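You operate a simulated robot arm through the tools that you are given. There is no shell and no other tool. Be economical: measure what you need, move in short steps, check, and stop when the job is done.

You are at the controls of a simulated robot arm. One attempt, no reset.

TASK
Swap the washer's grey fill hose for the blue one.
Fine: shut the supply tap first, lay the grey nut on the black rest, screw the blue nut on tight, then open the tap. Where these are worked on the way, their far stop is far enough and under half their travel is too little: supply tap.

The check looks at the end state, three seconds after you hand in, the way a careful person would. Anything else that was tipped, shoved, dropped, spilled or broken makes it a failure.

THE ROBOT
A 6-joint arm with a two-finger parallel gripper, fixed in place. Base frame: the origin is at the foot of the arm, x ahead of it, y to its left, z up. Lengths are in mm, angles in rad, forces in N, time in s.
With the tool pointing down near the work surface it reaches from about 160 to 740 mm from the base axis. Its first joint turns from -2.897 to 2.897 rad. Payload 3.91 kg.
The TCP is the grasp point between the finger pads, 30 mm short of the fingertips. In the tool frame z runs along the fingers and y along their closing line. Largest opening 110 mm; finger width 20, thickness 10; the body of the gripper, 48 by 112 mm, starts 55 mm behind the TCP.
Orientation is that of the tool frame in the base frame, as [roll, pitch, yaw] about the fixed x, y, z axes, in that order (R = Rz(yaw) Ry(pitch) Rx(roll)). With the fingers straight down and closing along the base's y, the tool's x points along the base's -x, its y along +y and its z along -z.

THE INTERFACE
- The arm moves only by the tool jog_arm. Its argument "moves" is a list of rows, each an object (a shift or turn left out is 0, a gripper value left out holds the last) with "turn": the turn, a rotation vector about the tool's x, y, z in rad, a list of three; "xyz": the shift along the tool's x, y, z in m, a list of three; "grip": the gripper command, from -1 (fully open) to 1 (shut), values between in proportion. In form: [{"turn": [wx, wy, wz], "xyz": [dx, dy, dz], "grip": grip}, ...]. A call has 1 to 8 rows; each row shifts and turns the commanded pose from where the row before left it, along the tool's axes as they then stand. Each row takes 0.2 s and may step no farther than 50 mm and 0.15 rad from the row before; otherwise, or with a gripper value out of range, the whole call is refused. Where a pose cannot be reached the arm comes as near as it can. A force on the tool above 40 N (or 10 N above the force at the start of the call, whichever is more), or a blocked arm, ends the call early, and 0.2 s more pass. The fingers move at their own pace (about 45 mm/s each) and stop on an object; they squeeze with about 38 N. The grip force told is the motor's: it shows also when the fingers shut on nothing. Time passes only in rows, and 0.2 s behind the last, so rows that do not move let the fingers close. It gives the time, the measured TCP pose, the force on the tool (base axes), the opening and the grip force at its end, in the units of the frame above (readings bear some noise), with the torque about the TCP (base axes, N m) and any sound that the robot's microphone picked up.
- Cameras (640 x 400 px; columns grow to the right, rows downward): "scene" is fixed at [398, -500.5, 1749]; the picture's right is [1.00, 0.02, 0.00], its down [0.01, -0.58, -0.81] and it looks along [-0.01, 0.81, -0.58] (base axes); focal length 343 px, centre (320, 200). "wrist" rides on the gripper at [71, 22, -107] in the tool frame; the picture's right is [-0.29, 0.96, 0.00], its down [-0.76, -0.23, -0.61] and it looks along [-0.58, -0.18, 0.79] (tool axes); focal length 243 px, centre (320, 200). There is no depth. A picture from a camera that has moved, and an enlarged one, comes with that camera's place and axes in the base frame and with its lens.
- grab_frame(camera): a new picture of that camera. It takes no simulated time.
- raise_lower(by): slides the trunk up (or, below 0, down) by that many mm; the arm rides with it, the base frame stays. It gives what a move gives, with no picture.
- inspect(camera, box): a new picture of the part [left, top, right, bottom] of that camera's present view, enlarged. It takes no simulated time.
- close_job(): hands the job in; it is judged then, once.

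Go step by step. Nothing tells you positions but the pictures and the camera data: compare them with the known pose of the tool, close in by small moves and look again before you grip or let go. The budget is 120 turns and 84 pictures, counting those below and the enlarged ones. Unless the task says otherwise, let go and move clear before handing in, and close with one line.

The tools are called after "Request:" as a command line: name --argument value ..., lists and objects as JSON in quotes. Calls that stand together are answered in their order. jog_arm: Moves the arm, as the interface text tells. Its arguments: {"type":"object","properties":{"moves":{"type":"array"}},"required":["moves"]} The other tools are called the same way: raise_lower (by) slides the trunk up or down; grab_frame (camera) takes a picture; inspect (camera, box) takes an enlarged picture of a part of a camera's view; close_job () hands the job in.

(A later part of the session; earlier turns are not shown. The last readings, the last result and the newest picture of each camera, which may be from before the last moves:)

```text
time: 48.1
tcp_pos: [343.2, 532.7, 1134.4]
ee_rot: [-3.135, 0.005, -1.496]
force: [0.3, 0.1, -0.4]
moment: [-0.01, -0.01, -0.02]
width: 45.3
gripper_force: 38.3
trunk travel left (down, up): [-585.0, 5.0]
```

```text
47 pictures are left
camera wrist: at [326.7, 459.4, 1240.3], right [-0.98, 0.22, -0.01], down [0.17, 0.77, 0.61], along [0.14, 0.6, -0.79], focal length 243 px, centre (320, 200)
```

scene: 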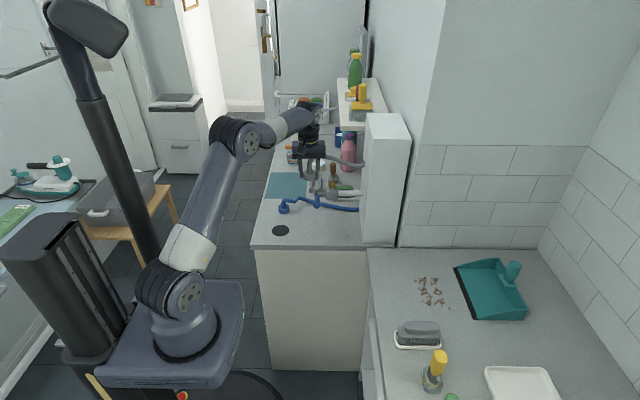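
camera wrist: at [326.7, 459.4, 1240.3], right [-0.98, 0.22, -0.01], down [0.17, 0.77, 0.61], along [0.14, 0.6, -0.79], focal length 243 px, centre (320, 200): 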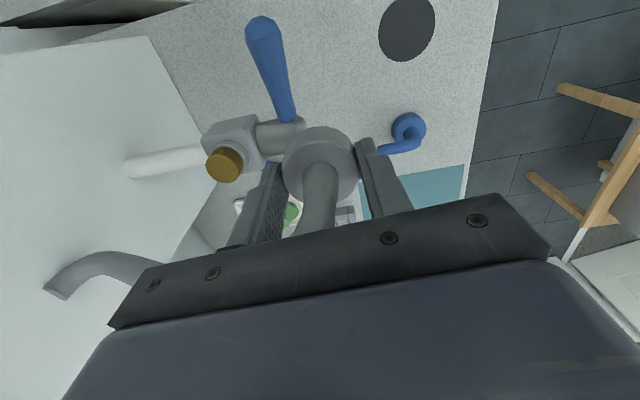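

The hose follows freely. The rest comes out at about (229, 500); I'll move above it and start down.

Request:
jog_arm --moves '[{"xyz": [0.008, 0.039, 0]}, {"xyz": [0.008, 0.039, 0.01]}, {"xyz": [0.008, 0.038, 0.02]}, {"xyz": [0, 0, 0.04]}, {"xyz": [0, 0, 0.04]}, {"xyz": [0, 0, 0.03]}]'

Request:
grab_frame --camera "wrist"

Request:
inspect --camera "scene" --box '[240, 140, 380, 250]'

```text
time: 49.5
tcp_pos: [231.9, 502.3, 993.1]
ee_rot: [-3.134, 0.007, -1.497]
force: [1.1, 0.2, -0.2]
moment: [0.0, -0.02, 0.03]
width: 45.3
gripper_force: 38.2
trunk travel left (down, up): [-585.0, 5.0]
```

```text
46 pictures are left
camera wrist: at [214.7, 428.2, 1098.5], right [-0.98, 0.22, -0.01], down [0.17, 0.77, 0.61], along [0.14, 0.6, -0.79], focal length 243 px, centre (320, 200)
```

wrist: 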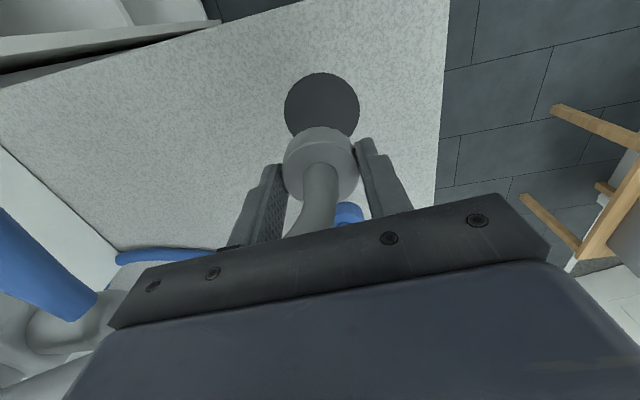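

```text
3.64 times, centred on (310, 195) of scene
camera zoom: at [398.0, -500.5, 1749.0], right [1.0, 0.02, 0.0], down [0.01, -0.58, -0.81], along [-0.01, 0.81, -0.58], focal length 1248 px, centre (356, 218)
```

zoom: 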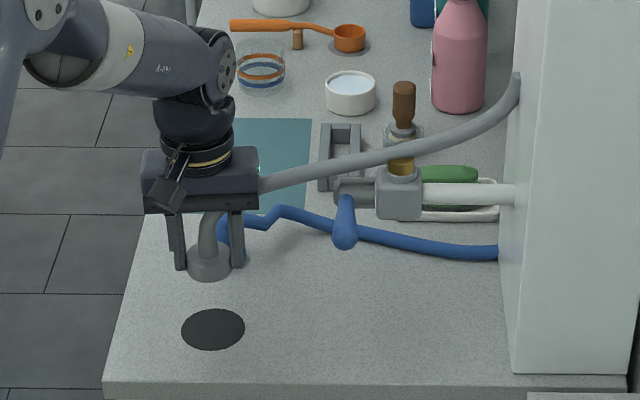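

Centred near; the rest is about (230, 498) and the top about z 875–880. I'll adjust and descend further, then look.

Request:
jog_arm --moves '[{"xyz": [0.004, 0.002, 0.02]}, {"xyz": [0, 0, 0.02]}, {"xyz": [0, 0, 0.015]}]'

Request:
grab_frame --camera "wrist"

Request:
inspect --camera "scene" --box '[240, 190, 320, 250]'

```text
time: 50.3
tcp_pos: [230.1, 498.5, 937.8]
ee_rot: [-3.136, 0.004, -1.496]
force: [0.0, -0.1, -0.4]
moment: [0.01, 0.01, 0.0]
width: 45.3
gripper_force: 38.2
trunk travel left (down, up): [-585.0, 5.0]
```

```text
44 pictures are left
camera wrist: at [213.1, 424.1, 1044.1], right [-0.98, 0.22, -0.01], down [0.17, 0.77, 0.61], along [0.14, 0.6, -0.79], focal length 243 px, centre (320, 200)
```

wrist: 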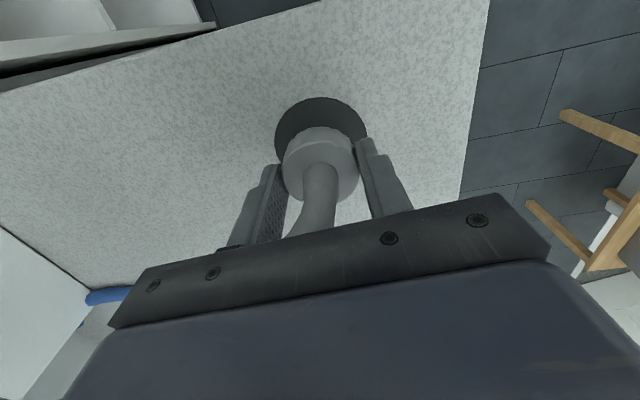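

```text
6.67 times, centred on (280, 220) of scene
camera zoom: at [398.0, -500.5, 1749.0], right [1.0, 0.02, 0.0], down [0.01, -0.58, -0.81], along [-0.01, 0.81, -0.58], focal length 2288 px, centre (587, 67)
```

zoom: 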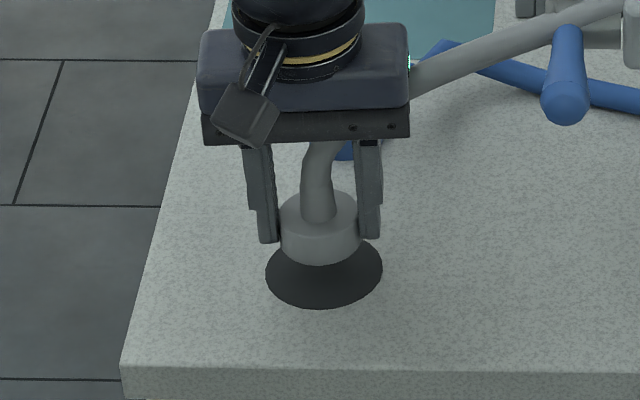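

The nut is well over the rest and reaches a little below the fingertips. I'll lower in small steps until it touches.

Request:
jog_arm --moves '[{"xyz": [0, 0, 0.006]}, {"xyz": [0, 0, 0.005]}, {"xyz": [0, 0, 0.004]}, {"xyz": [0, 0, 0.003]}]'

Request:
inspect --camera "scene" --box '[240, 190, 320, 250]'

```text
time: 51.3
tcp_pos: [230.9, 498.3, 920.2]
ee_rot: [-3.134, 0.004, -1.495]
force: [-0.8, 0.4, -0.7]
moment: [0.02, -0.02, 0.0]
width: 45.2
gripper_force: 38.0
trunk travel left (down, up): [-585.0, 5.0]
```

```text
6.67 times, centred on (280, 220) of scene
camera zoom: at [398.0, -500.5, 1749.0], right [1.0, 0.02, 0.0], down [0.01, -0.58, -0.81], along [-0.01, 0.81, -0.58], focal length 2288 px, centre (587, 67)
```

zoom: 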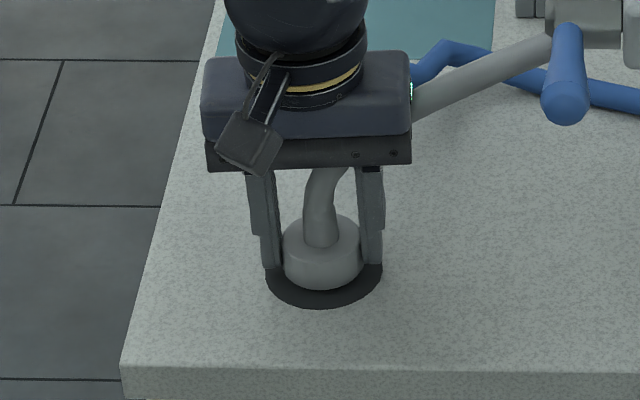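

Close to contact. A few more small steps.

Request:
jog_arm --moves '[{"xyz": [0, 0, 0.003]}, {"xyz": [0, 0, 0.003]}, {"xyz": [0, 0, 0.002]}, {"xyz": [0, 0, 0.002]}]'

Request:
inspect --camera "scene" --box '[240, 190, 320, 250]'

```text
time: 52.3
tcp_pos: [230.6, 496.8, 913.9]
ee_rot: [-3.131, 0.013, -1.495]
force: [-1.3, -2.3, 35.1]
moment: [-0.38, 0.07, 0.0]
width: 45.5
gripper_force: 38.2
trunk travel left (down, up): [-585.0, 5.0]
```

```text
6.67 times, centred on (280, 220) of scene
camera zoom: at [398.0, -500.5, 1749.0], right [1.0, 0.02, 0.0], down [0.01, -0.58, -0.81], along [-0.01, 0.81, -0.58], focal length 2288 px, centre (587, 67)
```

zoom: 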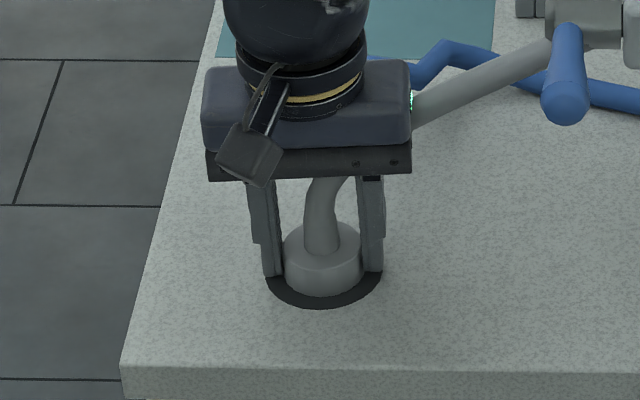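

The nut is seated on the rest. I'll ease the pressure, open, and rise clear.

Request:
jog_arm --moves '[{"xyz": [0, 0, -0.003]}, {"grip": -0.2}, {}, {}]'

Request:
jog_arm --moves '[{"xyz": [0, 0, -0.02]}, {"xyz": [0, 0, -0.04]}, {"xyz": [0, 0, -0.04]}, {"xyz": [0, 0, -0.04]}]'

Request:
inspect --camera "scene" --box '[240, 140, 380, 250]'

Request:
grab_frame --camera "wrist"

```text
time: 53.3
tcp_pos: [230.0, 497.4, 911.7]
ee_rot: [-3.135, 0.006, -1.495]
force: [0.2, -0.7, 0.2]
moment: [0.03, 0.02, 0.02]
width: 66.0
gripper_force: 0.1
trunk travel left (down, up): [-585.0, 5.0]
```

```text
time: 54.3
tcp_pos: [230.2, 494.9, 1053.9]
ee_rot: [-3.134, 0.005, -1.495]
force: [0.5, 0.3, 0.0]
moment: [-0.01, -0.03, -0.02]
width: 65.9
gripper_force: 0.1
trunk travel left (down, up): [-585.0, 5.0]
```

```text
3.64 times, centred on (310, 195) of scene
camera zoom: at [398.0, -500.5, 1749.0], right [1.0, 0.02, 0.0], down [0.01, -0.58, -0.81], along [-0.01, 0.81, -0.58], focal length 1248 px, centre (356, 218)
```

zoom: 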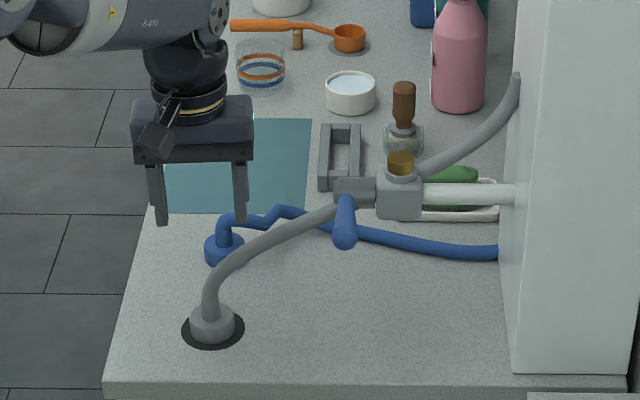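

```text
39 pictures are left
camera wrist: at [212.6, 421.5, 1159.9], right [-0.98, 0.22, -0.01], down [0.17, 0.77, 0.61], along [0.14, 0.6, -0.79], focal length 243 px, centre (320, 200)
```

wrist: 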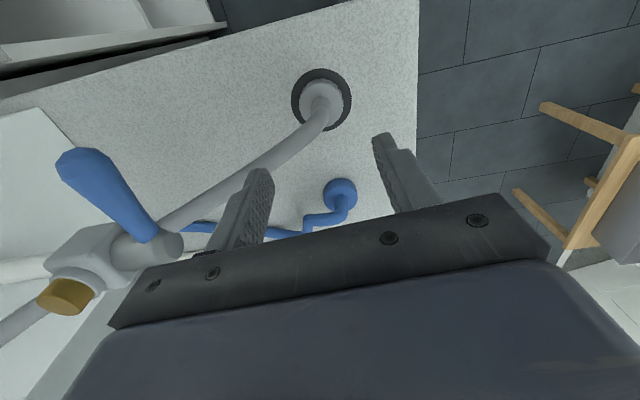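

The grey nut sits on the rest. Next is the blue nut at about (229, 620); I'll move above it and look.

Request:
jog_arm --moves '[{"xyz": [-0.04, -0.003, 0], "grip": -0.6}, {"xyz": [-0.04, -0.003, 0]}, {"xyz": [-0.042, -0.003, 0]}, {"xyz": [0, 0, 0.03]}, {"xyz": [0, 0, 0.02]}]'

Request:
grab_frame --camera "wrist"

Request:
inspect --camera "scene" --box '[240, 140, 360, 230]'

```text
time: 55.5
tcp_pos: [230.3, 618.7, 1004.0]
ee_rot: [-3.134, 0.005, -1.496]
force: [-1.0, 0.2, -0.4]
moment: [-0.01, 0.01, -0.01]
width: 87.9
gripper_force: 0.1
trunk travel left (down, up): [-585.0, 5.0]
```

```text
38 pictures are left
camera wrist: at [212.4, 544.8, 1109.6], right [-0.98, 0.22, -0.01], down [0.17, 0.77, 0.61], along [0.14, 0.6, -0.79], focal length 243 px, centre (320, 200)
```

wrist: 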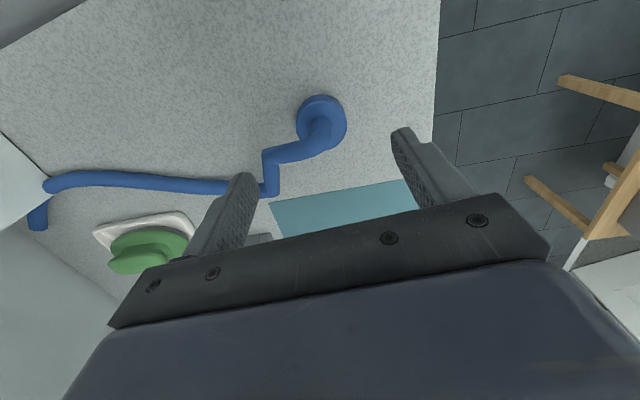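

```text
4.44 times, centred on (300, 185) of scene
camera zoom: at [398.0, -500.5, 1749.0], right [1.0, 0.02, 0.0], down [0.01, -0.58, -0.81], along [-0.01, 0.81, -0.58], focal length 1526 px, centre (409, 267)
```

zoom: 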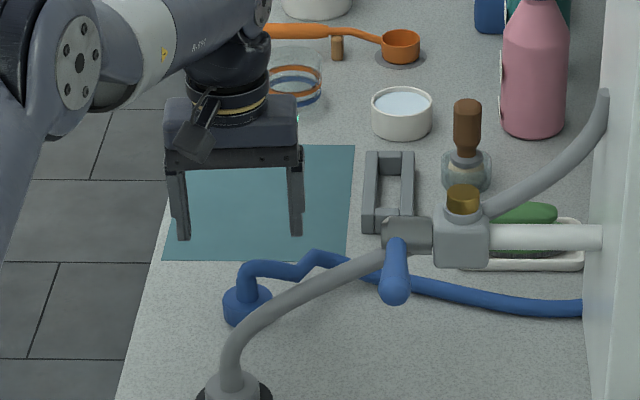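

The blue nut is directly below, but its hose runs off along +x at about z 940, so I'll turn the gripper so the fingers close along y and the hose passes between them.

Request:
jog_arm --moves '[{"turn": [0, 0, 0.15]}, {"turn": [0, 0, 0.15]}, {"turn": [0, 0, 0.15]}, {"turn": [0, 0, 0.15]}, {"turn": [0, 0, 0.15]}, {"turn": [0, 0, 0.15]}, {"turn": [0, 0, 0.15]}, {"turn": [0, 0, 0.15]}]'

Request:
jog_arm --moves '[{"turn": [0, 0, 0.15]}, {"turn": [0, 0, 0.15]}, {"turn": [0, 0, 0.15]}, {"xyz": [0, 0, 0.02]}, {"xyz": [0, 0, 0.02]}]'

Request:
grab_frame --camera "wrist"

```text
time: 57.3
tcp_pos: [229.5, 618.8, 1004.2]
ee_rot: [3.139, 0.01, -2.699]
force: [-0.6, 0.4, -0.8]
moment: [0.01, 0.03, 0.0]
width: 88.1
gripper_force: 0.1
trunk travel left (down, up): [-585.0, 5.0]
```

```text
time: 58.5
tcp_pos: [229.5, 619.7, 963.6]
ee_rot: [3.135, 0.007, 3.138]
force: [0.5, 0.4, -0.9]
moment: [0.01, 0.01, 0.0]
width: 87.8
gripper_force: 0.0
trunk travel left (down, up): [-585.0, 5.0]
```

```text
36 pictures are left
camera wrist: at [158.2, 640.1, 1070.2], right [0.29, 0.96, 0.01], down [0.76, -0.24, 0.61], along [0.59, -0.17, -0.79], focal length 243 px, centre (320, 200)
```

wrist: 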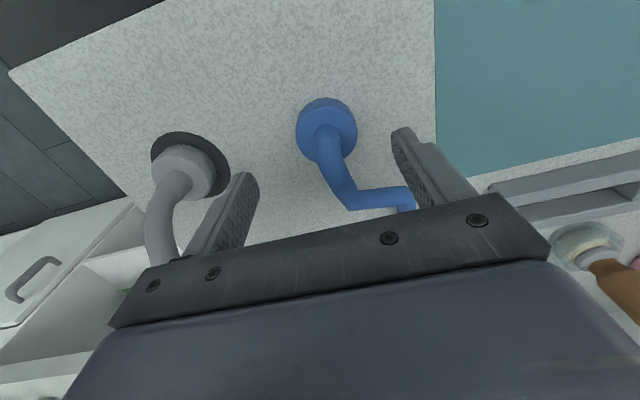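

Good view. I'll centre slightly toward +y and descend to grip height.

Request:
jog_arm --moves '[{"xyz": [0.001, 0.003, 0.02]}, {"xyz": [0, 0, 0.015]}, {"xyz": [0, 0, 0.01]}, {"xyz": [0, 0, 0.005]}]'

Request:
grab_frame --camera "wrist"

Request:
inspect --camera "scene" --box '[240, 160, 320, 220]'

```text
time: 59.5
tcp_pos: [229.2, 622.1, 913.1]
ee_rot: [3.134, 0.008, 3.139]
force: [-0.2, -0.4, -0.3]
moment: [-0.01, -0.03, 0.0]
width: 88.1
gripper_force: 0.1
trunk travel left (down, up): [-585.0, 5.0]
```

```text
35 pictures are left
camera wrist: at [157.4, 643.3, 1020.4], right [0.29, 0.96, 0.01], down [0.76, -0.24, 0.61], along [0.59, -0.17, -0.79], focal length 243 px, centre (320, 200)
```

wrist: 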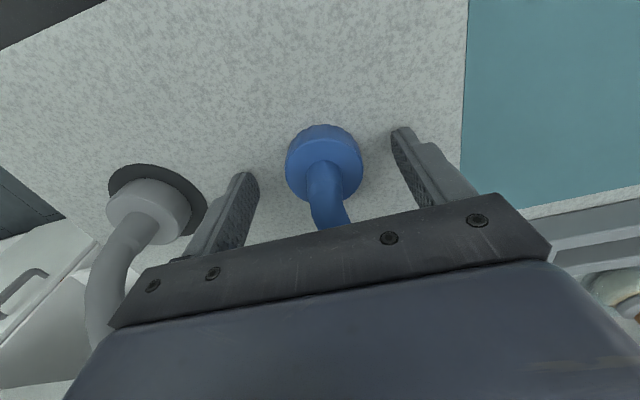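

```text
6.67 times, centred on (280, 190) of scene
camera zoom: at [398.0, -500.5, 1749.0], right [1.0, 0.02, 0.0], down [0.01, -0.58, -0.81], along [-0.01, 0.81, -0.58], focal length 2288 px, centre (587, 267)
```

zoom: 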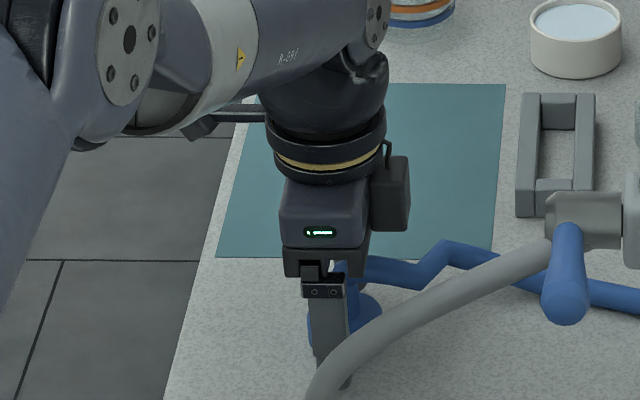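

Alignment looks good. I'll close on the blue nut.

Request:
jog_arm --moves '[{"grip": 1}, {}, {}, {}, {}]'

Request:
jog_arm --moves '[{"xyz": [0, 0, -0.01]}, {"xyz": [0, 0, -0.03]}, {"xyz": [0, 0, -0.04]}, {"xyz": [0, 0, -0.04]}]'

Request:
grab_frame --camera "wrist"

```text
time: 60.7
tcp_pos: [229.1, 622.7, 914.0]
ee_rot: [3.135, 0.008, 3.137]
force: [-0.2, 0.1, -0.3]
moment: [-0.03, 0.01, -0.01]
width: 45.2
gripper_force: 37.6
trunk travel left (down, up): [-585.0, 5.0]
```

```text
time: 61.7
tcp_pos: [229.0, 622.0, 1035.0]
ee_rot: [3.136, 0.008, 3.137]
force: [-0.8, -0.3, -0.4]
moment: [0.02, 0.01, -0.02]
width: 45.2
gripper_force: 38.1
trunk travel left (down, up): [-585.0, 5.0]
```

```text
33 pictures are left
camera wrist: at [156.8, 643.0, 1141.0], right [0.29, 0.96, 0.01], down [0.76, -0.24, 0.61], along [0.59, -0.17, -0.79], focal length 243 px, centre (320, 200)
```

wrist: 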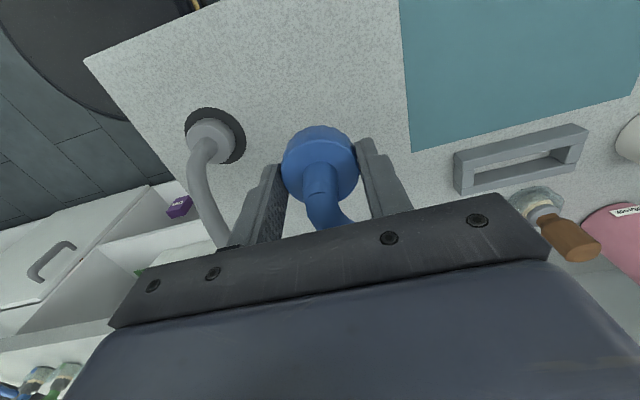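

The blue nut is held. I'll rise and pre-turn anticlockwise so I have a full clockwise stroke at the tap.

Request:
jog_arm --moves '[{"xyz": [0, 0, -0.04]}, {"xyz": [0, 0, -0.04]}, {"xyz": [0, 0, -0.02]}, {"turn": [0, 0, -0.15]}, {"turn": [0, 0, -0.15]}, {"turn": [0, 0, -0.15]}, {"turn": [0, 0, -0.15]}, {"turn": [0, 0, -0.15]}]'

Request:
jog_arm --moves '[{"turn": [0, 0, -0.15]}, {"turn": [0, 0, -0.15]}, {"turn": [0, 0, -0.15]}, {"turn": [0, 0, -0.15]}, {"turn": [0, 0, -0.15]}]'

```text
time: 63.5
tcp_pos: [228.0, 621.6, 1134.0]
ee_rot: [-3.141, 0.009, -2.393]
force: [0.5, -0.5, 0.1]
moment: [0.02, 0.02, -0.03]
width: 45.4
gripper_force: 37.7
trunk travel left (down, up): [-585.0, 5.0]
```

```text
time: 64.7
tcp_pos: [227.9, 621.8, 1133.0]
ee_rot: [-3.137, 0.007, -1.644]
force: [-1.3, 0.4, -0.5]
moment: [0.0, 0.02, 0.0]
width: 45.1
gripper_force: 38.0
trunk travel left (down, up): [-585.0, 5.0]
```

Now carry it over toward the tap, stopping short to check the clearance over the brass thread.

Request:
jog_arm --moves '[{"xyz": [0.0135, -0.0405, 0]}, {"xyz": [0.0135, -0.0405, 0]}, {"xyz": [0.0135, -0.0405, 0]}, {"xyz": [0.0135, -0.0405, 0]}]'

Request:
inspect --camera "scene" --box '[290, 140, 380, 210]'

Request:
grab_frame --camera "wrist"

```text
time: 65.7
tcp_pos: [386.3, 554.4, 1133.3]
ee_rot: [-3.137, 0.006, -1.644]
force: [-0.5, 0.2, 0.1]
moment: [0.01, -0.01, -0.01]
width: 45.4
gripper_force: 38.1
trunk travel left (down, up): [-585.0, 5.0]
```

```text
5.71 times, centred on (335, 175) of scene
camera zoom: at [398.0, -500.5, 1749.0], right [1.0, 0.02, 0.0], down [0.01, -0.58, -0.81], along [-0.01, 0.81, -0.58], focal length 1962 px, centre (234, 343)
```

zoom: 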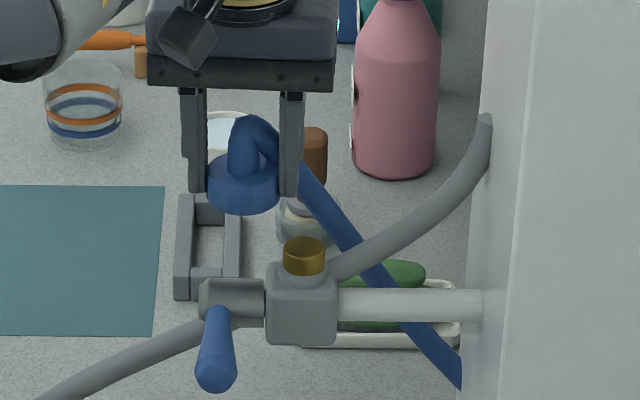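

```text
31 pictures are left
camera wrist: at [358.8, 485.1, 1240.3], right [-0.93, 0.36, 0.0], down [0.28, 0.74, 0.61], along [0.22, 0.57, -0.79], focal length 243 px, centre (320, 200)
```

wrist: 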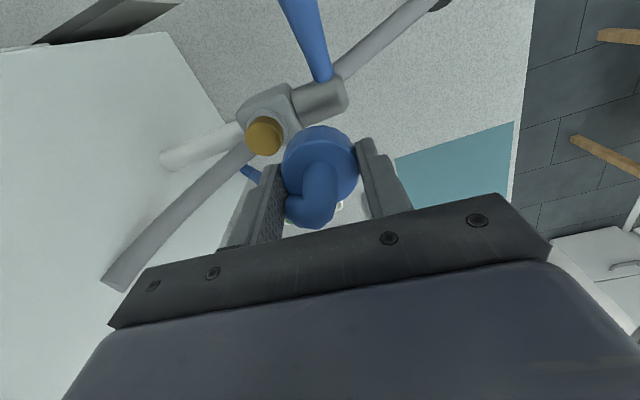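

Clearance is fine. The last step brings it over the thread at (425, 540).

Request:
jog_arm --moves '[{"xyz": [0.006, -0.02, 0]}, {"xyz": [0.0055, -0.0195, 0]}, {"xyz": [0, 0, 0.008]}]'

Request:
inspect --camera "scene" --box '[290, 140, 380, 210]'

Request:
inspect --camera "wrist" --box '[200, 60, 440, 240]'

```text
time: 66.5
tcp_pos: [423.6, 541.0, 1125.4]
ee_rot: [-3.137, 0.008, -1.644]
force: [-1.0, -0.2, 0.1]
moment: [0.0, -0.03, -0.01]
width: 45.5
gripper_force: 38.6
trunk travel left (down, up): [-585.0, 5.0]
```

```text
5.71 times, centred on (335, 175) of scene
camera zoom: at [398.0, -500.5, 1749.0], right [1.0, 0.02, 0.0], down [0.01, -0.58, -0.81], along [-0.01, 0.81, -0.58], focal length 1962 px, centre (234, 343)
```

zoom: 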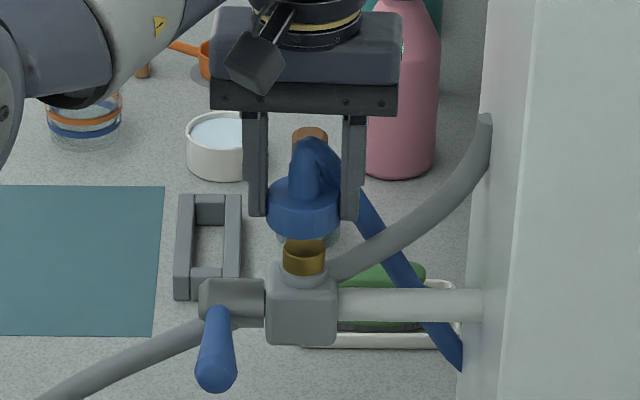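

```text
2.22 times, centred on (320, 150) of wrist
camera zoom: at [396.5, 470.4, 1232.5], right [-0.93, 0.36, 0.0], down [0.28, 0.74, 0.61], along [0.22, 0.57, -0.79], focal length 539 px, centre (320, 311)
```

zoom: 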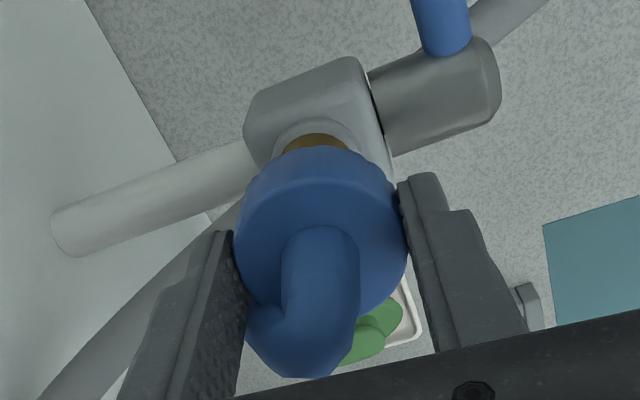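

Aligned within about a millimetre; I'll correct that and lower the nut onto the thread.

Request:
jog_arm --moves '[{"xyz": [0.0009, -0.0014, 0.004]}, {"xyz": [0, 0, 0.004]}, {"xyz": [0, 0, 0.004]}, {"xyz": [0, 0, 0.003]}]'

Request:
inspect --camera "scene" --box '[290, 140, 380, 210]'

```text
time: 67.5
tcp_pos: [423.8, 539.8, 1112.4]
ee_rot: [-3.136, 0.007, -1.644]
force: [-1.1, 0.2, -0.5]
moment: [-0.03, 0.0, -0.01]
width: 45.2
gripper_force: 38.0
trunk travel left (down, up): [-585.0, 5.0]
```

```text
5.71 times, centred on (335, 175) of scene
camera zoom: at [398.0, -500.5, 1749.0], right [1.0, 0.02, 0.0], down [0.01, -0.58, -0.81], along [-0.01, 0.81, -0.58], focal length 1962 px, centre (234, 343)
```

zoom: 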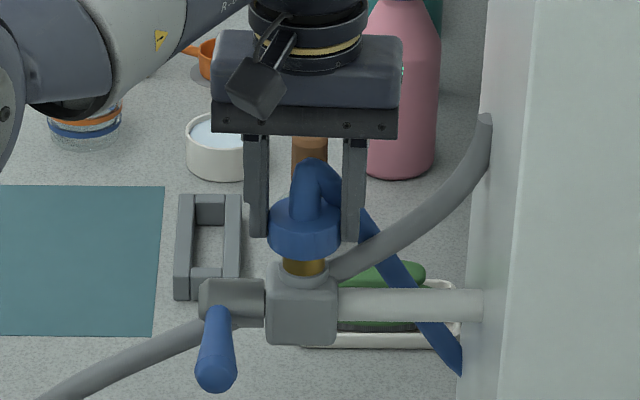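

No contact yet; continuing down in small steps.

Request:
jog_arm --moves '[{"xyz": [0, 0, 0.003]}, {"xyz": [0, 0, 0.003]}, {"xyz": [0, 0, 0.002]}, {"xyz": [0, 0, 0.002]}]'

Request:
inspect --camera "scene" --box '[290, 140, 380, 210]'

```text
time: 68.5
tcp_pos: [424.8, 541.2, 1101.3]
ee_rot: [-3.135, 0.006, -1.646]
force: [0.1, 0.1, -0.9]
moment: [0.02, 0.02, 0.0]
width: 45.2
gripper_force: 38.1
trunk travel left (down, up): [-585.0, 5.0]
```

```text
5.71 times, centred on (335, 175) of scene
camera zoom: at [398.0, -500.5, 1749.0], right [1.0, 0.02, 0.0], down [0.01, -0.58, -0.81], along [-0.01, 0.81, -0.58], focal length 1962 px, centre (234, 343)
```

zoom: 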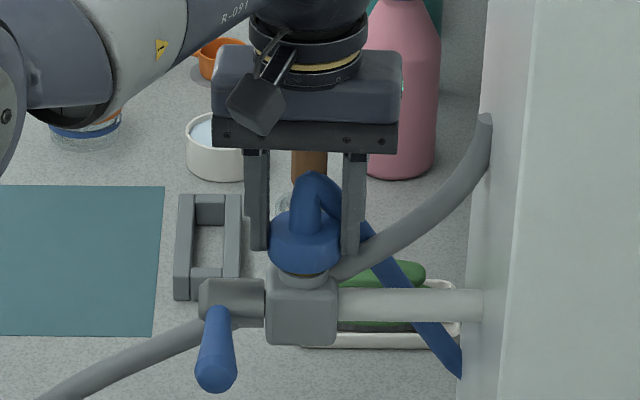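

The brass is now covered by the nut. A bit lower until it meets the thread.

Request:
jog_arm --moves '[{"xyz": [0, 0, 0.002]}, {"xyz": [0, 0, 0.001]}, {"xyz": [0, 0, 0.001]}, {"xyz": [0, 0, 0.001]}]'

```text
time: 69.5
tcp_pos: [425.2, 539.6, 1097.6]
ee_rot: [-3.135, 0.007, -1.644]
force: [-2.8, -5.7, 6.4]
moment: [-0.63, 0.46, -0.01]
width: 45.4
gripper_force: 38.2
trunk travel left (down, up): [-585.0, 5.0]
```

Light contact with the thread. I'll start turning clockwise with slight downward pressure.

Request:
jog_arm --moves '[{"turn": [0, 0, 0.15], "xyz": [0, 0, 0.0005]}, {"turn": [0, 0, 0.15]}, {"turn": [0, 0, 0.15], "xyz": [0, 0, 0.0003]}, {"turn": [0, 0, 0.15]}, {"turn": [0, 0, 0.15], "xyz": [0, 0, 0.0003]}, {"turn": [0, 0, 0.15]}, {"turn": [0, 0, 0.15]}, {"turn": [0, 0, 0.15]}]'

Request:
inspect --camera "scene" --box '[290, 140, 380, 210]'

```text
time: 71.3
tcp_pos: [424.8, 539.2, 1096.9]
ee_rot: [3.137, 0.009, -2.846]
force: [-3.5, -4.8, 15.5]
moment: [-0.34, -0.29, 0.0]
width: 45.2
gripper_force: 38.4
trunk travel left (down, up): [-585.0, 5.0]
```

```text
5.71 times, centred on (335, 175) of scene
camera zoom: at [398.0, -500.5, 1749.0], right [1.0, 0.02, 0.0], down [0.01, -0.58, -0.81], along [-0.01, 0.81, -0.58], focal length 1962 px, centre (234, 343)
```

zoom: 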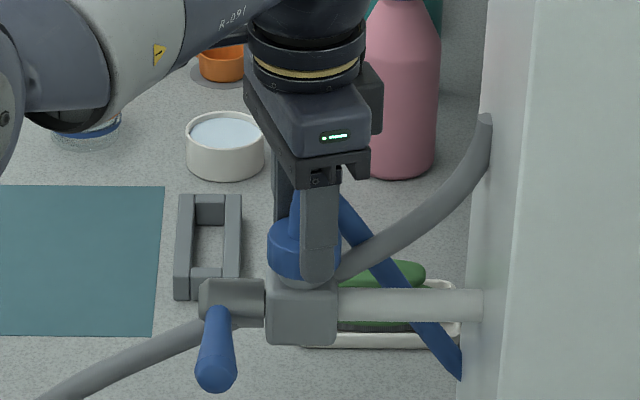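

It goes on. Continuing clockwise.

Request:
jog_arm --moves '[{"turn": [0, 0, 0.15]}, {"turn": [0, 0, 0.15]}, {"turn": [0, 0, 0.15]}, {"turn": [0, 0, 0.15]}, {"turn": [0, 0, 0.15]}, {"turn": [0, 0, 0.15]}, {"turn": [0, 0, 0.15]}, {"turn": [0, 0, 0.15]}]'

Request:
jog_arm --moves '[{"turn": [0, 0, 0.15]}, {"turn": [0, 0, 0.15]}]'

```text
time: 73.1
tcp_pos: [424.7, 540.4, 1097.1]
ee_rot: [3.132, -0.002, 2.235]
force: [-0.6, 5.2, 15.0]
moment: [-0.27, -0.28, -0.01]
width: 45.4
gripper_force: 37.5
trunk travel left (down, up): [-585.0, 5.0]
```

```text
time: 73.7
tcp_pos: [424.1, 541.4, 1095.8]
ee_rot: [3.134, -0.004, 1.937]
force: [0.4, 6.3, 14.6]
moment: [-0.23, -0.15, -0.03]
width: 45.3
gripper_force: 37.6
trunk travel left (down, up): [-585.0, 5.0]
```

Low torque so far, as with the grey one. I'll release, turn back and take another clockwise stroke.

Request:
jog_arm --moves '[{"grip": -0.4}, {}, {"xyz": [0, 0, -0.001], "turn": [0, 0, -0.15]}, {"turn": [0, 0, -0.15]}, {"turn": [0, 0, -0.15]}, {"turn": [0, 0, -0.15]}, {"turn": [0, 0, -0.15]}, {"turn": [0, 0, -0.15]}]'

Request:
jog_arm --moves '[{"turn": [0, 0, -0.15]}, {"turn": [0, 0, -0.15]}, {"turn": [0, 0, -0.15]}, {"turn": [0, 0, -0.15]}, {"turn": [0, 0, -0.15]}, {"turn": [0, 0, -0.15]}, {"turn": [0, 0, -0.15]}, {"turn": [0, 0, -0.15]}]'

Request:
jog_arm --moves '[{"turn": [0, 0, -0.15]}, {"turn": [0, 0, -0.15]}, {"turn": [0, 0, -0.15]}, {"turn": [0, 0, -0.15]}, {"turn": [0, 0, -0.15]}, {"turn": [0, 0, -0.15]}, {}]'

Request:
inspect --camera "scene" --box '[290, 140, 380, 210]'

Request:
inspect --camera "wrist" --box '[200, 60, 440, 240]'

```text
time: 75.5
tcp_pos: [425.1, 540.7, 1096.4]
ee_rot: [3.134, 0.007, 2.841]
force: [0.0, 0.8, 0.6]
moment: [0.01, 0.01, 0.01]
width: 77.1
gripper_force: 0.0
trunk travel left (down, up): [-585.0, 5.0]
```

```text
time: 77.3
tcp_pos: [423.7, 540.8, 1095.1]
ee_rot: [-3.139, 0.01, -2.241]
force: [-0.6, 0.4, -0.2]
moment: [0.0, 0.0, 0.03]
width: 77.0
gripper_force: 0.0
trunk travel left (down, up): [-585.0, 5.0]
```

```text
time: 78.9
tcp_pos: [424.7, 540.9, 1095.8]
ee_rot: [-3.133, 0.004, -1.344]
force: [0.0, -0.4, 0.2]
moment: [-0.01, 0.0, -0.01]
width: 76.7
gripper_force: 0.1
trunk travel left (down, up): [-585.0, 5.0]
```

```text
5.71 times, centred on (335, 175) of scene
camera zoom: at [398.0, -500.5, 1749.0], right [1.0, 0.02, 0.0], down [0.01, -0.58, -0.81], along [-0.01, 0.81, -0.58], focal length 1962 px, centre (234, 343)
```

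zoom: 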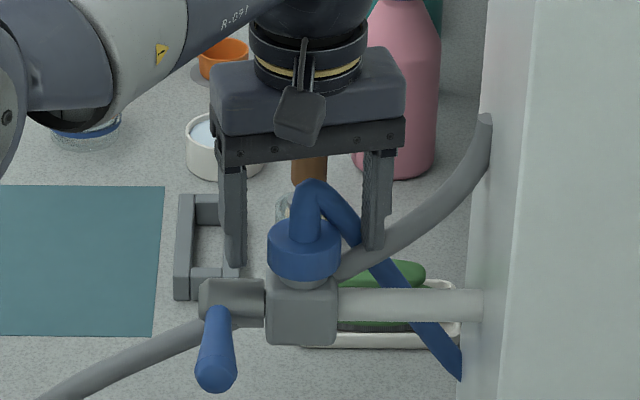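

```text
2.22 times, centred on (320, 150) of wrist
camera zoom: at [419.5, 464.8, 1203.0], right [-1.0, 0.07, -0.01], down [0.05, 0.79, 0.61], along [0.05, 0.61, -0.79], focal length 539 px, centre (320, 311)
```

zoom: 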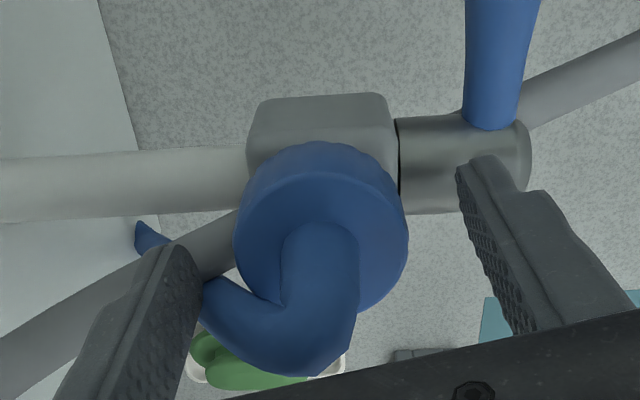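

The nut stays put on the thread, straight. I'll regrip and turn clockwise again.

Request:
jog_arm --moves '[{"grip": 1}, {}, {}, {}]'

Request:
jog_arm --moves '[{"turn": [0, 0, 0.15]}, {"turn": [0, 0, 0.15]}, {"turn": [0, 0, 0.15]}, {"turn": [0, 0, 0.15]}, {"turn": [0, 0, 0.15]}, {"turn": [0, 0, 0.15]}, {"turn": [0, 0, 0.15]}, {"turn": [0, 0, 0.15]}]'

Request:
jog_arm --moves '[{"turn": [0, 0, 0.15]}, {"turn": [0, 0, 0.15]}, {"turn": [0, 0, 0.15]}, {"turn": [0, 0, 0.15]}, {"turn": [0, 0, 0.15]}, {"turn": [0, 0, 0.15]}, {"turn": [0, 0, 0.15]}, {"turn": [0, 0, 0.15]}]'

Request:
jog_arm --moves '[{"turn": [0, 0, 0.15]}, {"turn": [0, 0, 0.15]}, {"turn": [0, 0, 0.15]}, {"turn": [0, 0, 0.15]}]'

```text
time: 79.9
tcp_pos: [424.4, 540.7, 1095.4]
ee_rot: [-3.134, 0.007, -1.346]
force: [-1.5, -0.8, 1.1]
moment: [-0.01, 0.11, 0.01]
width: 45.6
gripper_force: 38.1
trunk travel left (down, up): [-585.0, 5.0]
```

```text
time: 81.7
tcp_pos: [424.7, 541.0, 1095.2]
ee_rot: [3.139, 0.007, -2.549]
force: [-2.4, -3.7, -6.0]
moment: [-0.24, -0.13, 0.02]
width: 45.5
gripper_force: 38.1
trunk travel left (down, up): [-585.0, 5.0]
```

```text
time: 83.5
tcp_pos: [424.0, 539.7, 1097.4]
ee_rot: [3.131, 0.002, 2.537]
force: [-0.7, -9.0, -3.8]
moment: [-0.45, 0.04, 0.86]
width: 45.8
gripper_force: 38.3
trunk travel left (down, up): [-585.0, 5.0]
```

```text
time: 84.5
tcp_pos: [423.3, 540.5, 1099.5]
ee_rot: [3.131, -0.007, 1.94]
force: [-2.0, -1.6, 4.3]
moment: [-0.03, 0.11, 0.79]
width: 45.9
gripper_force: 38.1
trunk travel left (down, up): [-585.0, 5.0]
```

A steady resisting torque of about 0.8 N·m shows it has run up tight. I'll let go, look, and give it one more stroke from a fresh grip to be sure.

Request:
jog_arm --moves '[{"grip": -0.4}, {}, {"turn": [0, 0, -0.15]}, {"turn": [0, 0, -0.15]}, {"turn": [0, 0, -0.15]}, {"turn": [0, 0, -0.15]}, {"turn": [0, 0, -0.15]}, {"turn": [0, 0, -0.15]}]'

Request:
inspect --camera "scene" --box '[290, 140, 380, 210]'

Request:
inspect --camera "wrist" --box '[200, 60, 440, 240]'

```text
time: 86.3
tcp_pos: [426.5, 540.5, 1096.5]
ee_rot: [3.133, 0.005, 2.842]
force: [1.1, -0.1, 0.1]
moment: [-0.02, 0.03, 0.01]
width: 77.1
gripper_force: 0.1
trunk travel left (down, up): [-585.0, 5.0]
```

```text
5.71 times, centred on (335, 175) of scene
camera zoom: at [398.0, -500.5, 1749.0], right [1.0, 0.02, 0.0], down [0.01, -0.58, -0.81], along [-0.01, 0.81, -0.58], focal length 1962 px, centre (234, 343)
```

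zoom: 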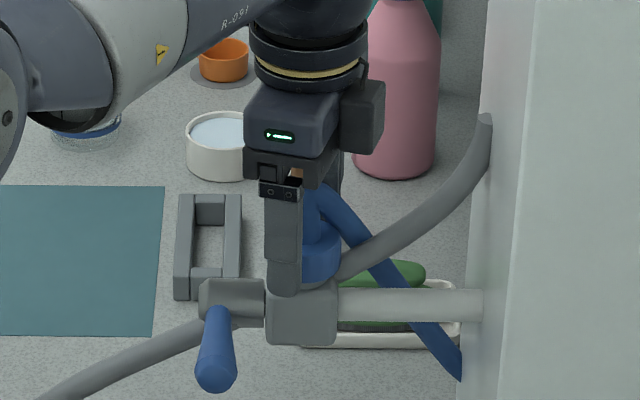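

```text
2.22 times, centred on (320, 150) of wrist
camera zoom: at [362.9, 580.9, 1203.1], right [0.56, 0.83, 0.01], down [0.65, -0.45, 0.61], along [0.51, -0.34, -0.79], focal length 539 px, centre (320, 311)
```

zoom: 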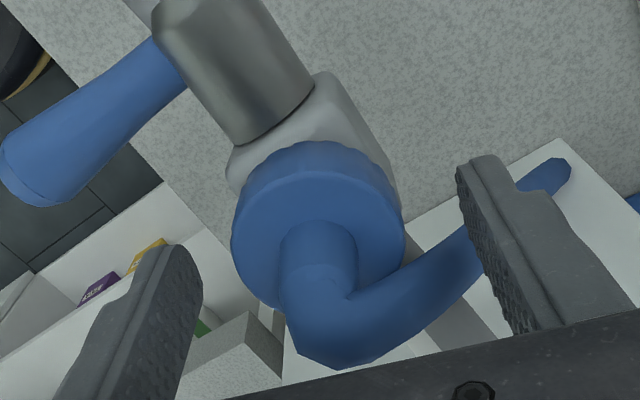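

The nut sits straight. A fresh grip and a final tightening turn.

Request:
jog_arm --moves '[{"grip": 1}, {}, {}, {}, {"turn": [0, 0, 0.1]}, {"turn": [0, 0, 0.15]}]'

Request:
jog_arm --moves '[{"turn": [0, 0, 0.15]}, {"turn": [0, 0, 0.15]}, {"turn": [0, 0, 0.15]}]'

```text
time: 87.7
tcp_pos: [425.5, 540.7, 1096.7]
ee_rot: [3.133, 0.002, 2.589]
force: [0.3, -4.4, -0.1]
moment: [-0.31, 0.0, 0.98]
width: 45.9
gripper_force: 38.4
trunk travel left (down, up): [-585.0, 5.0]
```

```text
time: 88.5
tcp_pos: [424.0, 540.2, 1097.8]
ee_rot: [3.132, -0.001, 2.136]
force: [-2.4, -3.5, -1.2]
moment: [-0.19, 0.15, 1.08]
width: 45.2
gripper_force: 37.9
trunk travel left (down, up): [-585.0, 5.0]
```

The nut is tight (over 1 N·m resisted). I'll release, turn back square, rise, and back away toward -x.

Request:
jog_arm --moves '[{"grip": -0.6}, {}, {"turn": [0, 0, -0.15]}, {"turn": [0, 0, -0.15]}, {"turn": [0, 0, -0.15]}, {"turn": [0, 0, -0.15]}, {"turn": [0, 0, -0.15]}, {"turn": [0, 0, -0.15]}]'

Request:
jog_arm --moves '[{"turn": [0, 0, -0.1]}, {"xyz": [0, 0, -0.02]}, {"xyz": [0, 0, -0.02]}, {"xyz": [0.04, 0, 0]}, {"xyz": [0.015, -0.035, 0]}, {"xyz": [0, -0.025, 0]}]'

Request:
jog_arm --moves '[{"turn": [0, 0, -0.15]}, {"turn": [0, 0, -0.15]}, {"turn": [0, 0, -0.15]}, {"turn": [0, 0, -0.15]}, {"turn": [0, 0, -0.15]}, {"turn": [0, 0, -0.15]}, {"turn": [0, 0, -0.15]}, {"turn": [0, 0, -0.15]}]'

Request:
jog_arm --moves '[{"turn": [0, 0, -0.15]}, {"turn": [0, 0, -0.15]}, {"turn": [0, 0, -0.08]}]'

Request:
grab_frame --camera "wrist"

Request:
inspect --camera "scene" --box '[290, 140, 380, 210]'

```text
time: 90.3
tcp_pos: [425.9, 539.0, 1095.7]
ee_rot: [3.134, 0.007, 3.04]
force: [-0.5, 0.3, 0.8]
moment: [-0.01, -0.04, -0.01]
width: 88.0
gripper_force: 0.1
trunk travel left (down, up): [-585.0, 5.0]
```

```text
time: 91.7
tcp_pos: [371.4, 480.4, 1136.6]
ee_rot: [3.135, 0.007, 3.137]
force: [-0.4, -0.1, -0.7]
moment: [0.02, 0.01, -0.01]
width: 87.8
gripper_force: 0.1
trunk travel left (down, up): [-585.0, 5.0]
```

```text
time: 93.5
tcp_pos: [370.4, 480.6, 1134.8]
ee_rot: [-3.138, 0.009, -1.942]
force: [0.3, -0.2, -0.1]
moment: [-0.01, -0.01, -0.01]
width: 88.0
gripper_force: 0.0
trunk travel left (down, up): [-585.0, 5.0]
```

```text
time: 94.3
tcp_pos: [370.0, 480.6, 1136.0]
ee_rot: [-3.133, 0.005, -1.564]
force: [-1.1, 0.4, -0.2]
moment: [0.01, 0.05, 0.03]
width: 88.1
gripper_force: 0.1
trunk travel left (down, up): [-585.0, 5.0]
```

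```text
21 pictures are left
camera wrist: at [348.2, 407.5, 1242.2], right [-0.96, 0.28, 0.0], down [0.22, 0.76, 0.61], along [0.18, 0.59, -0.79], focal length 243 px, centre (320, 200)
```

wrist: 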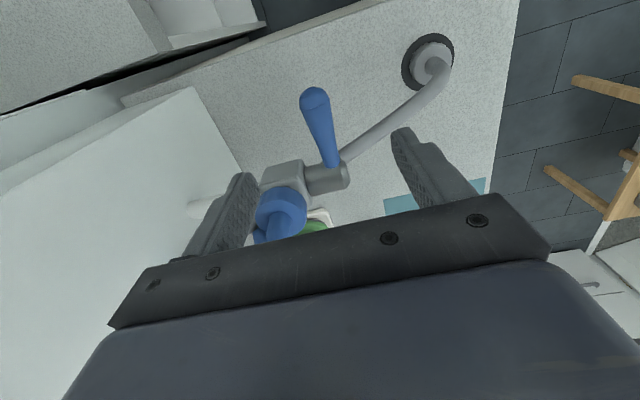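

```text
5.71 times, centred on (335, 175) of scene
camera zoom: at [398.0, -500.5, 1749.0], right [1.0, 0.02, 0.0], down [0.01, -0.58, -0.81], along [-0.01, 0.81, -0.58], focal length 1962 px, centre (234, 343)
```

zoom: 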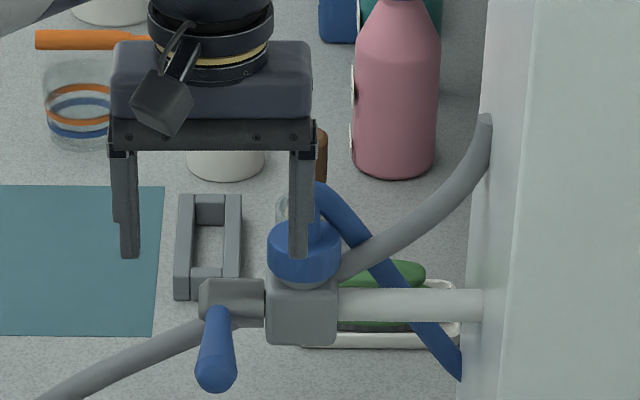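

The lever lies directly under the gripper, its tip at about (370, 459, 1032). I'll narrow the fingers and lower around it.

Request:
jog_arm --moves '[{"grip": 0}, {"xyz": [0, 0, 0.02]}, {"xyz": [0, 0, 0.03]}, {"xyz": [0, 0, 0.03]}, {"xyz": [0, 0, 0.012]}, {"xyz": [0, 0, 0.01]}]'

Request:
inspect --camera "scene" --box '[290, 150, 380, 220]'

Request:
grab_frame --camera "wrist"

```text
time: 95.7
tcp_pos: [373.0, 479.8, 1032.3]
ee_rot: [-3.135, 0.006, -1.563]
force: [0.5, -0.4, 0.7]
moment: [-0.01, -0.01, -0.01]
width: 55.1
gripper_force: 0.1
trunk travel left (down, up): [-585.0, 5.0]
```

```text
5.71 times, centred on (335, 185) of scene
camera zoom: at [398.0, -500.5, 1749.0], right [1.0, 0.02, 0.0], down [0.01, -0.58, -0.81], along [-0.01, 0.81, -0.58], focal length 1962 px, centre (234, 286)
```

zoom: 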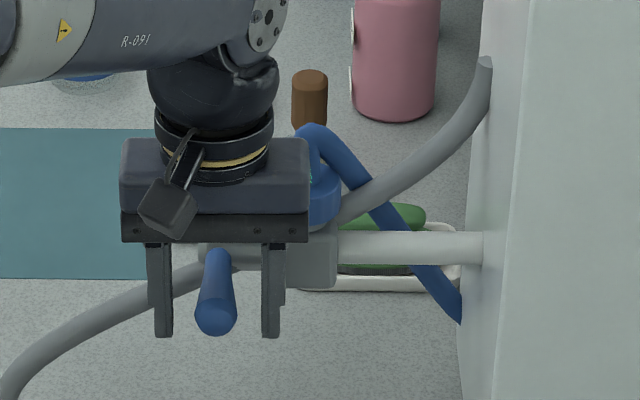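

```text
18 pictures are left
camera wrist: at [349.3, 408.7, 1139.7], right [-0.96, 0.28, 0.0], down [0.22, 0.76, 0.61], along [0.18, 0.59, -0.79], focal length 243 px, centre (320, 200)
```

wrist: 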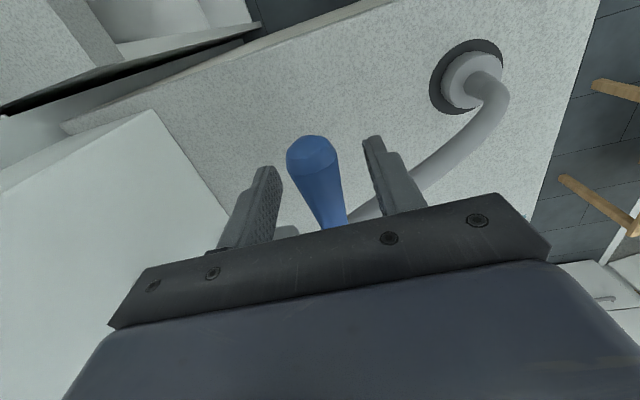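

The lever is centred between the fingers. I'll grip it and lift along its arc for the first half.

Request:
jog_arm --moves '[{"grip": 1}, {}, {}, {}]'

Request:
jog_arm --moves '[{"xyz": [-0.0005, 0, -0.0075]}, {"xyz": [-0.0015, 0, -0.0075]}, {"xyz": [-0.0025, 0, -0.007]}, {"xyz": [-0.0033, 0, -0.007]}, {"xyz": [-0.0045, 0, -0.006]}, {"xyz": [-0.0047, 0, -0.006]}]'

Request:
inspect --camera "scene" --box '[290, 150, 380, 220]'

```text
time: 96.7
tcp_pos: [371.2, 481.2, 1032.3]
ee_rot: [-3.137, 0.003, -1.567]
force: [-1.6, 0.9, -1.4]
moment: [-0.05, 0.0, -0.44]
width: 24.9
gripper_force: 44.1
trunk travel left (down, up): [-585.0, 5.0]
```

```text
time: 98.1
tcp_pos: [370.6, 496.5, 1075.1]
ee_rot: [-3.136, 0.006, -1.567]
force: [1.7, -16.0, -14.8]
moment: [-1.39, -0.06, -0.14]
width: 24.3
gripper_force: 45.4
trunk travel left (down, up): [-585.0, 5.0]
```

```text
5.71 times, centred on (335, 185) of scene
camera zoom: at [398.0, -500.5, 1749.0], right [1.0, 0.02, 0.0], down [0.01, -0.58, -0.81], along [-0.01, 0.81, -0.58], focal length 1962 px, centre (234, 286)
```

zoom: 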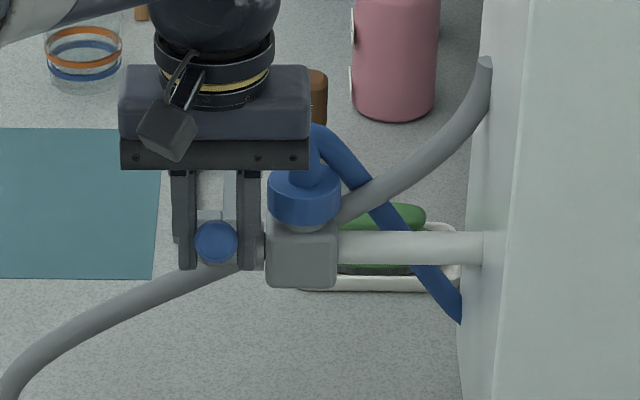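

The lever has come up about halfway. Continuing along the arc to upright.

Request:
jog_arm --moves '[{"xyz": [-0.006, 0, -0.0048]}, {"xyz": [-0.006, 0, -0.0044]}, {"xyz": [-0.007, 0, -0.003]}, {"xyz": [-0.007, 0, -0.0028]}, {"xyz": [-0.0075, 0, -0.0012]}, {"xyz": [-0.0075, 0, -0.0008]}]'

Request:
inspect --camera "scene" --box '[290, 140, 380, 210]'

Request:
grab_frame --camera "wrist"

```text
time: 99.5
tcp_pos: [370.6, 536.5, 1094.7]
ee_rot: [-3.135, 0.008, -1.565]
force: [6.3, -24.2, 8.0]
moment: [-1.55, -0.01, 0.1]
width: 24.8
gripper_force: 45.4
trunk travel left (down, up): [-585.0, 5.0]
```

```text
5.71 times, centred on (335, 175) of scene
camera zoom: at [398.0, -500.5, 1749.0], right [1.0, 0.02, 0.0], down [0.01, -0.58, -0.81], along [-0.01, 0.81, -0.58], focal length 1962 px, centre (234, 343)
```

zoom: 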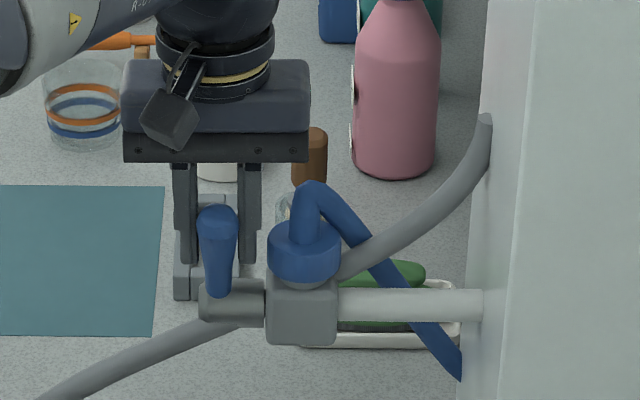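

```text
15 pictures are left
camera wrist: at [348.8, 463.6, 1201.0], right [-0.96, 0.29, 0.0], down [0.22, 0.76, 0.62], along [0.18, 0.59, -0.79], focal length 243 px, centre (320, 200)
```

wrist: 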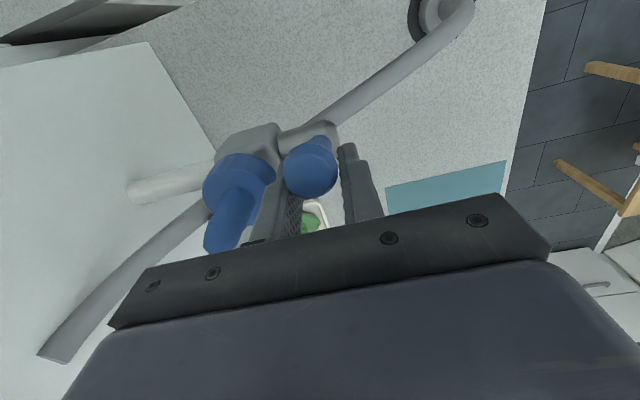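

It is nearly upright but about 15° short of where it started. I'll push on toward +y until the stop resists.

Request:
jog_arm --moves '[{"xyz": [-0.005, 0, 0]}, {"xyz": [-0.005, 0, 0]}, {"xyz": [-0.005, 0, 0]}, {"xyz": [-0.005, 0, 0]}]'

Request:
inspect --camera "scene" --box '[290, 140, 380, 210]'

```text
time: 100.5
tcp_pos: [369.5, 559.5, 1091.2]
ee_rot: [-3.138, 0.008, -1.565]
force: [-0.1, -0.4, 0.0]
moment: [-0.02, 0.0, 0.03]
width: 0.2
gripper_force: 37.9
trunk travel left (down, up): [-585.0, 5.0]
```

```text
5.71 times, centred on (335, 175) of scene
camera zoom: at [398.0, -500.5, 1749.0], right [1.0, 0.02, 0.0], down [0.01, -0.58, -0.81], along [-0.01, 0.81, -0.58], focal length 1962 px, centre (234, 343)
```

zoom: 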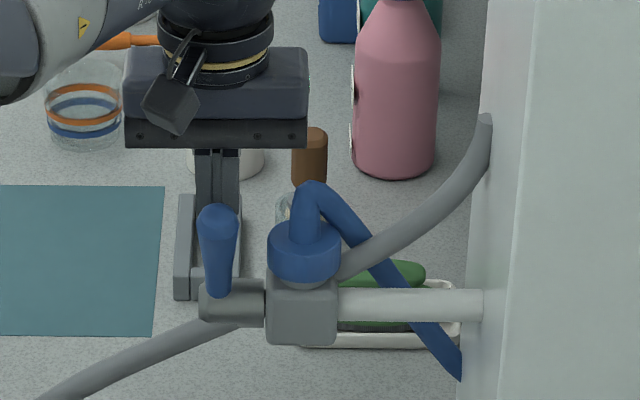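

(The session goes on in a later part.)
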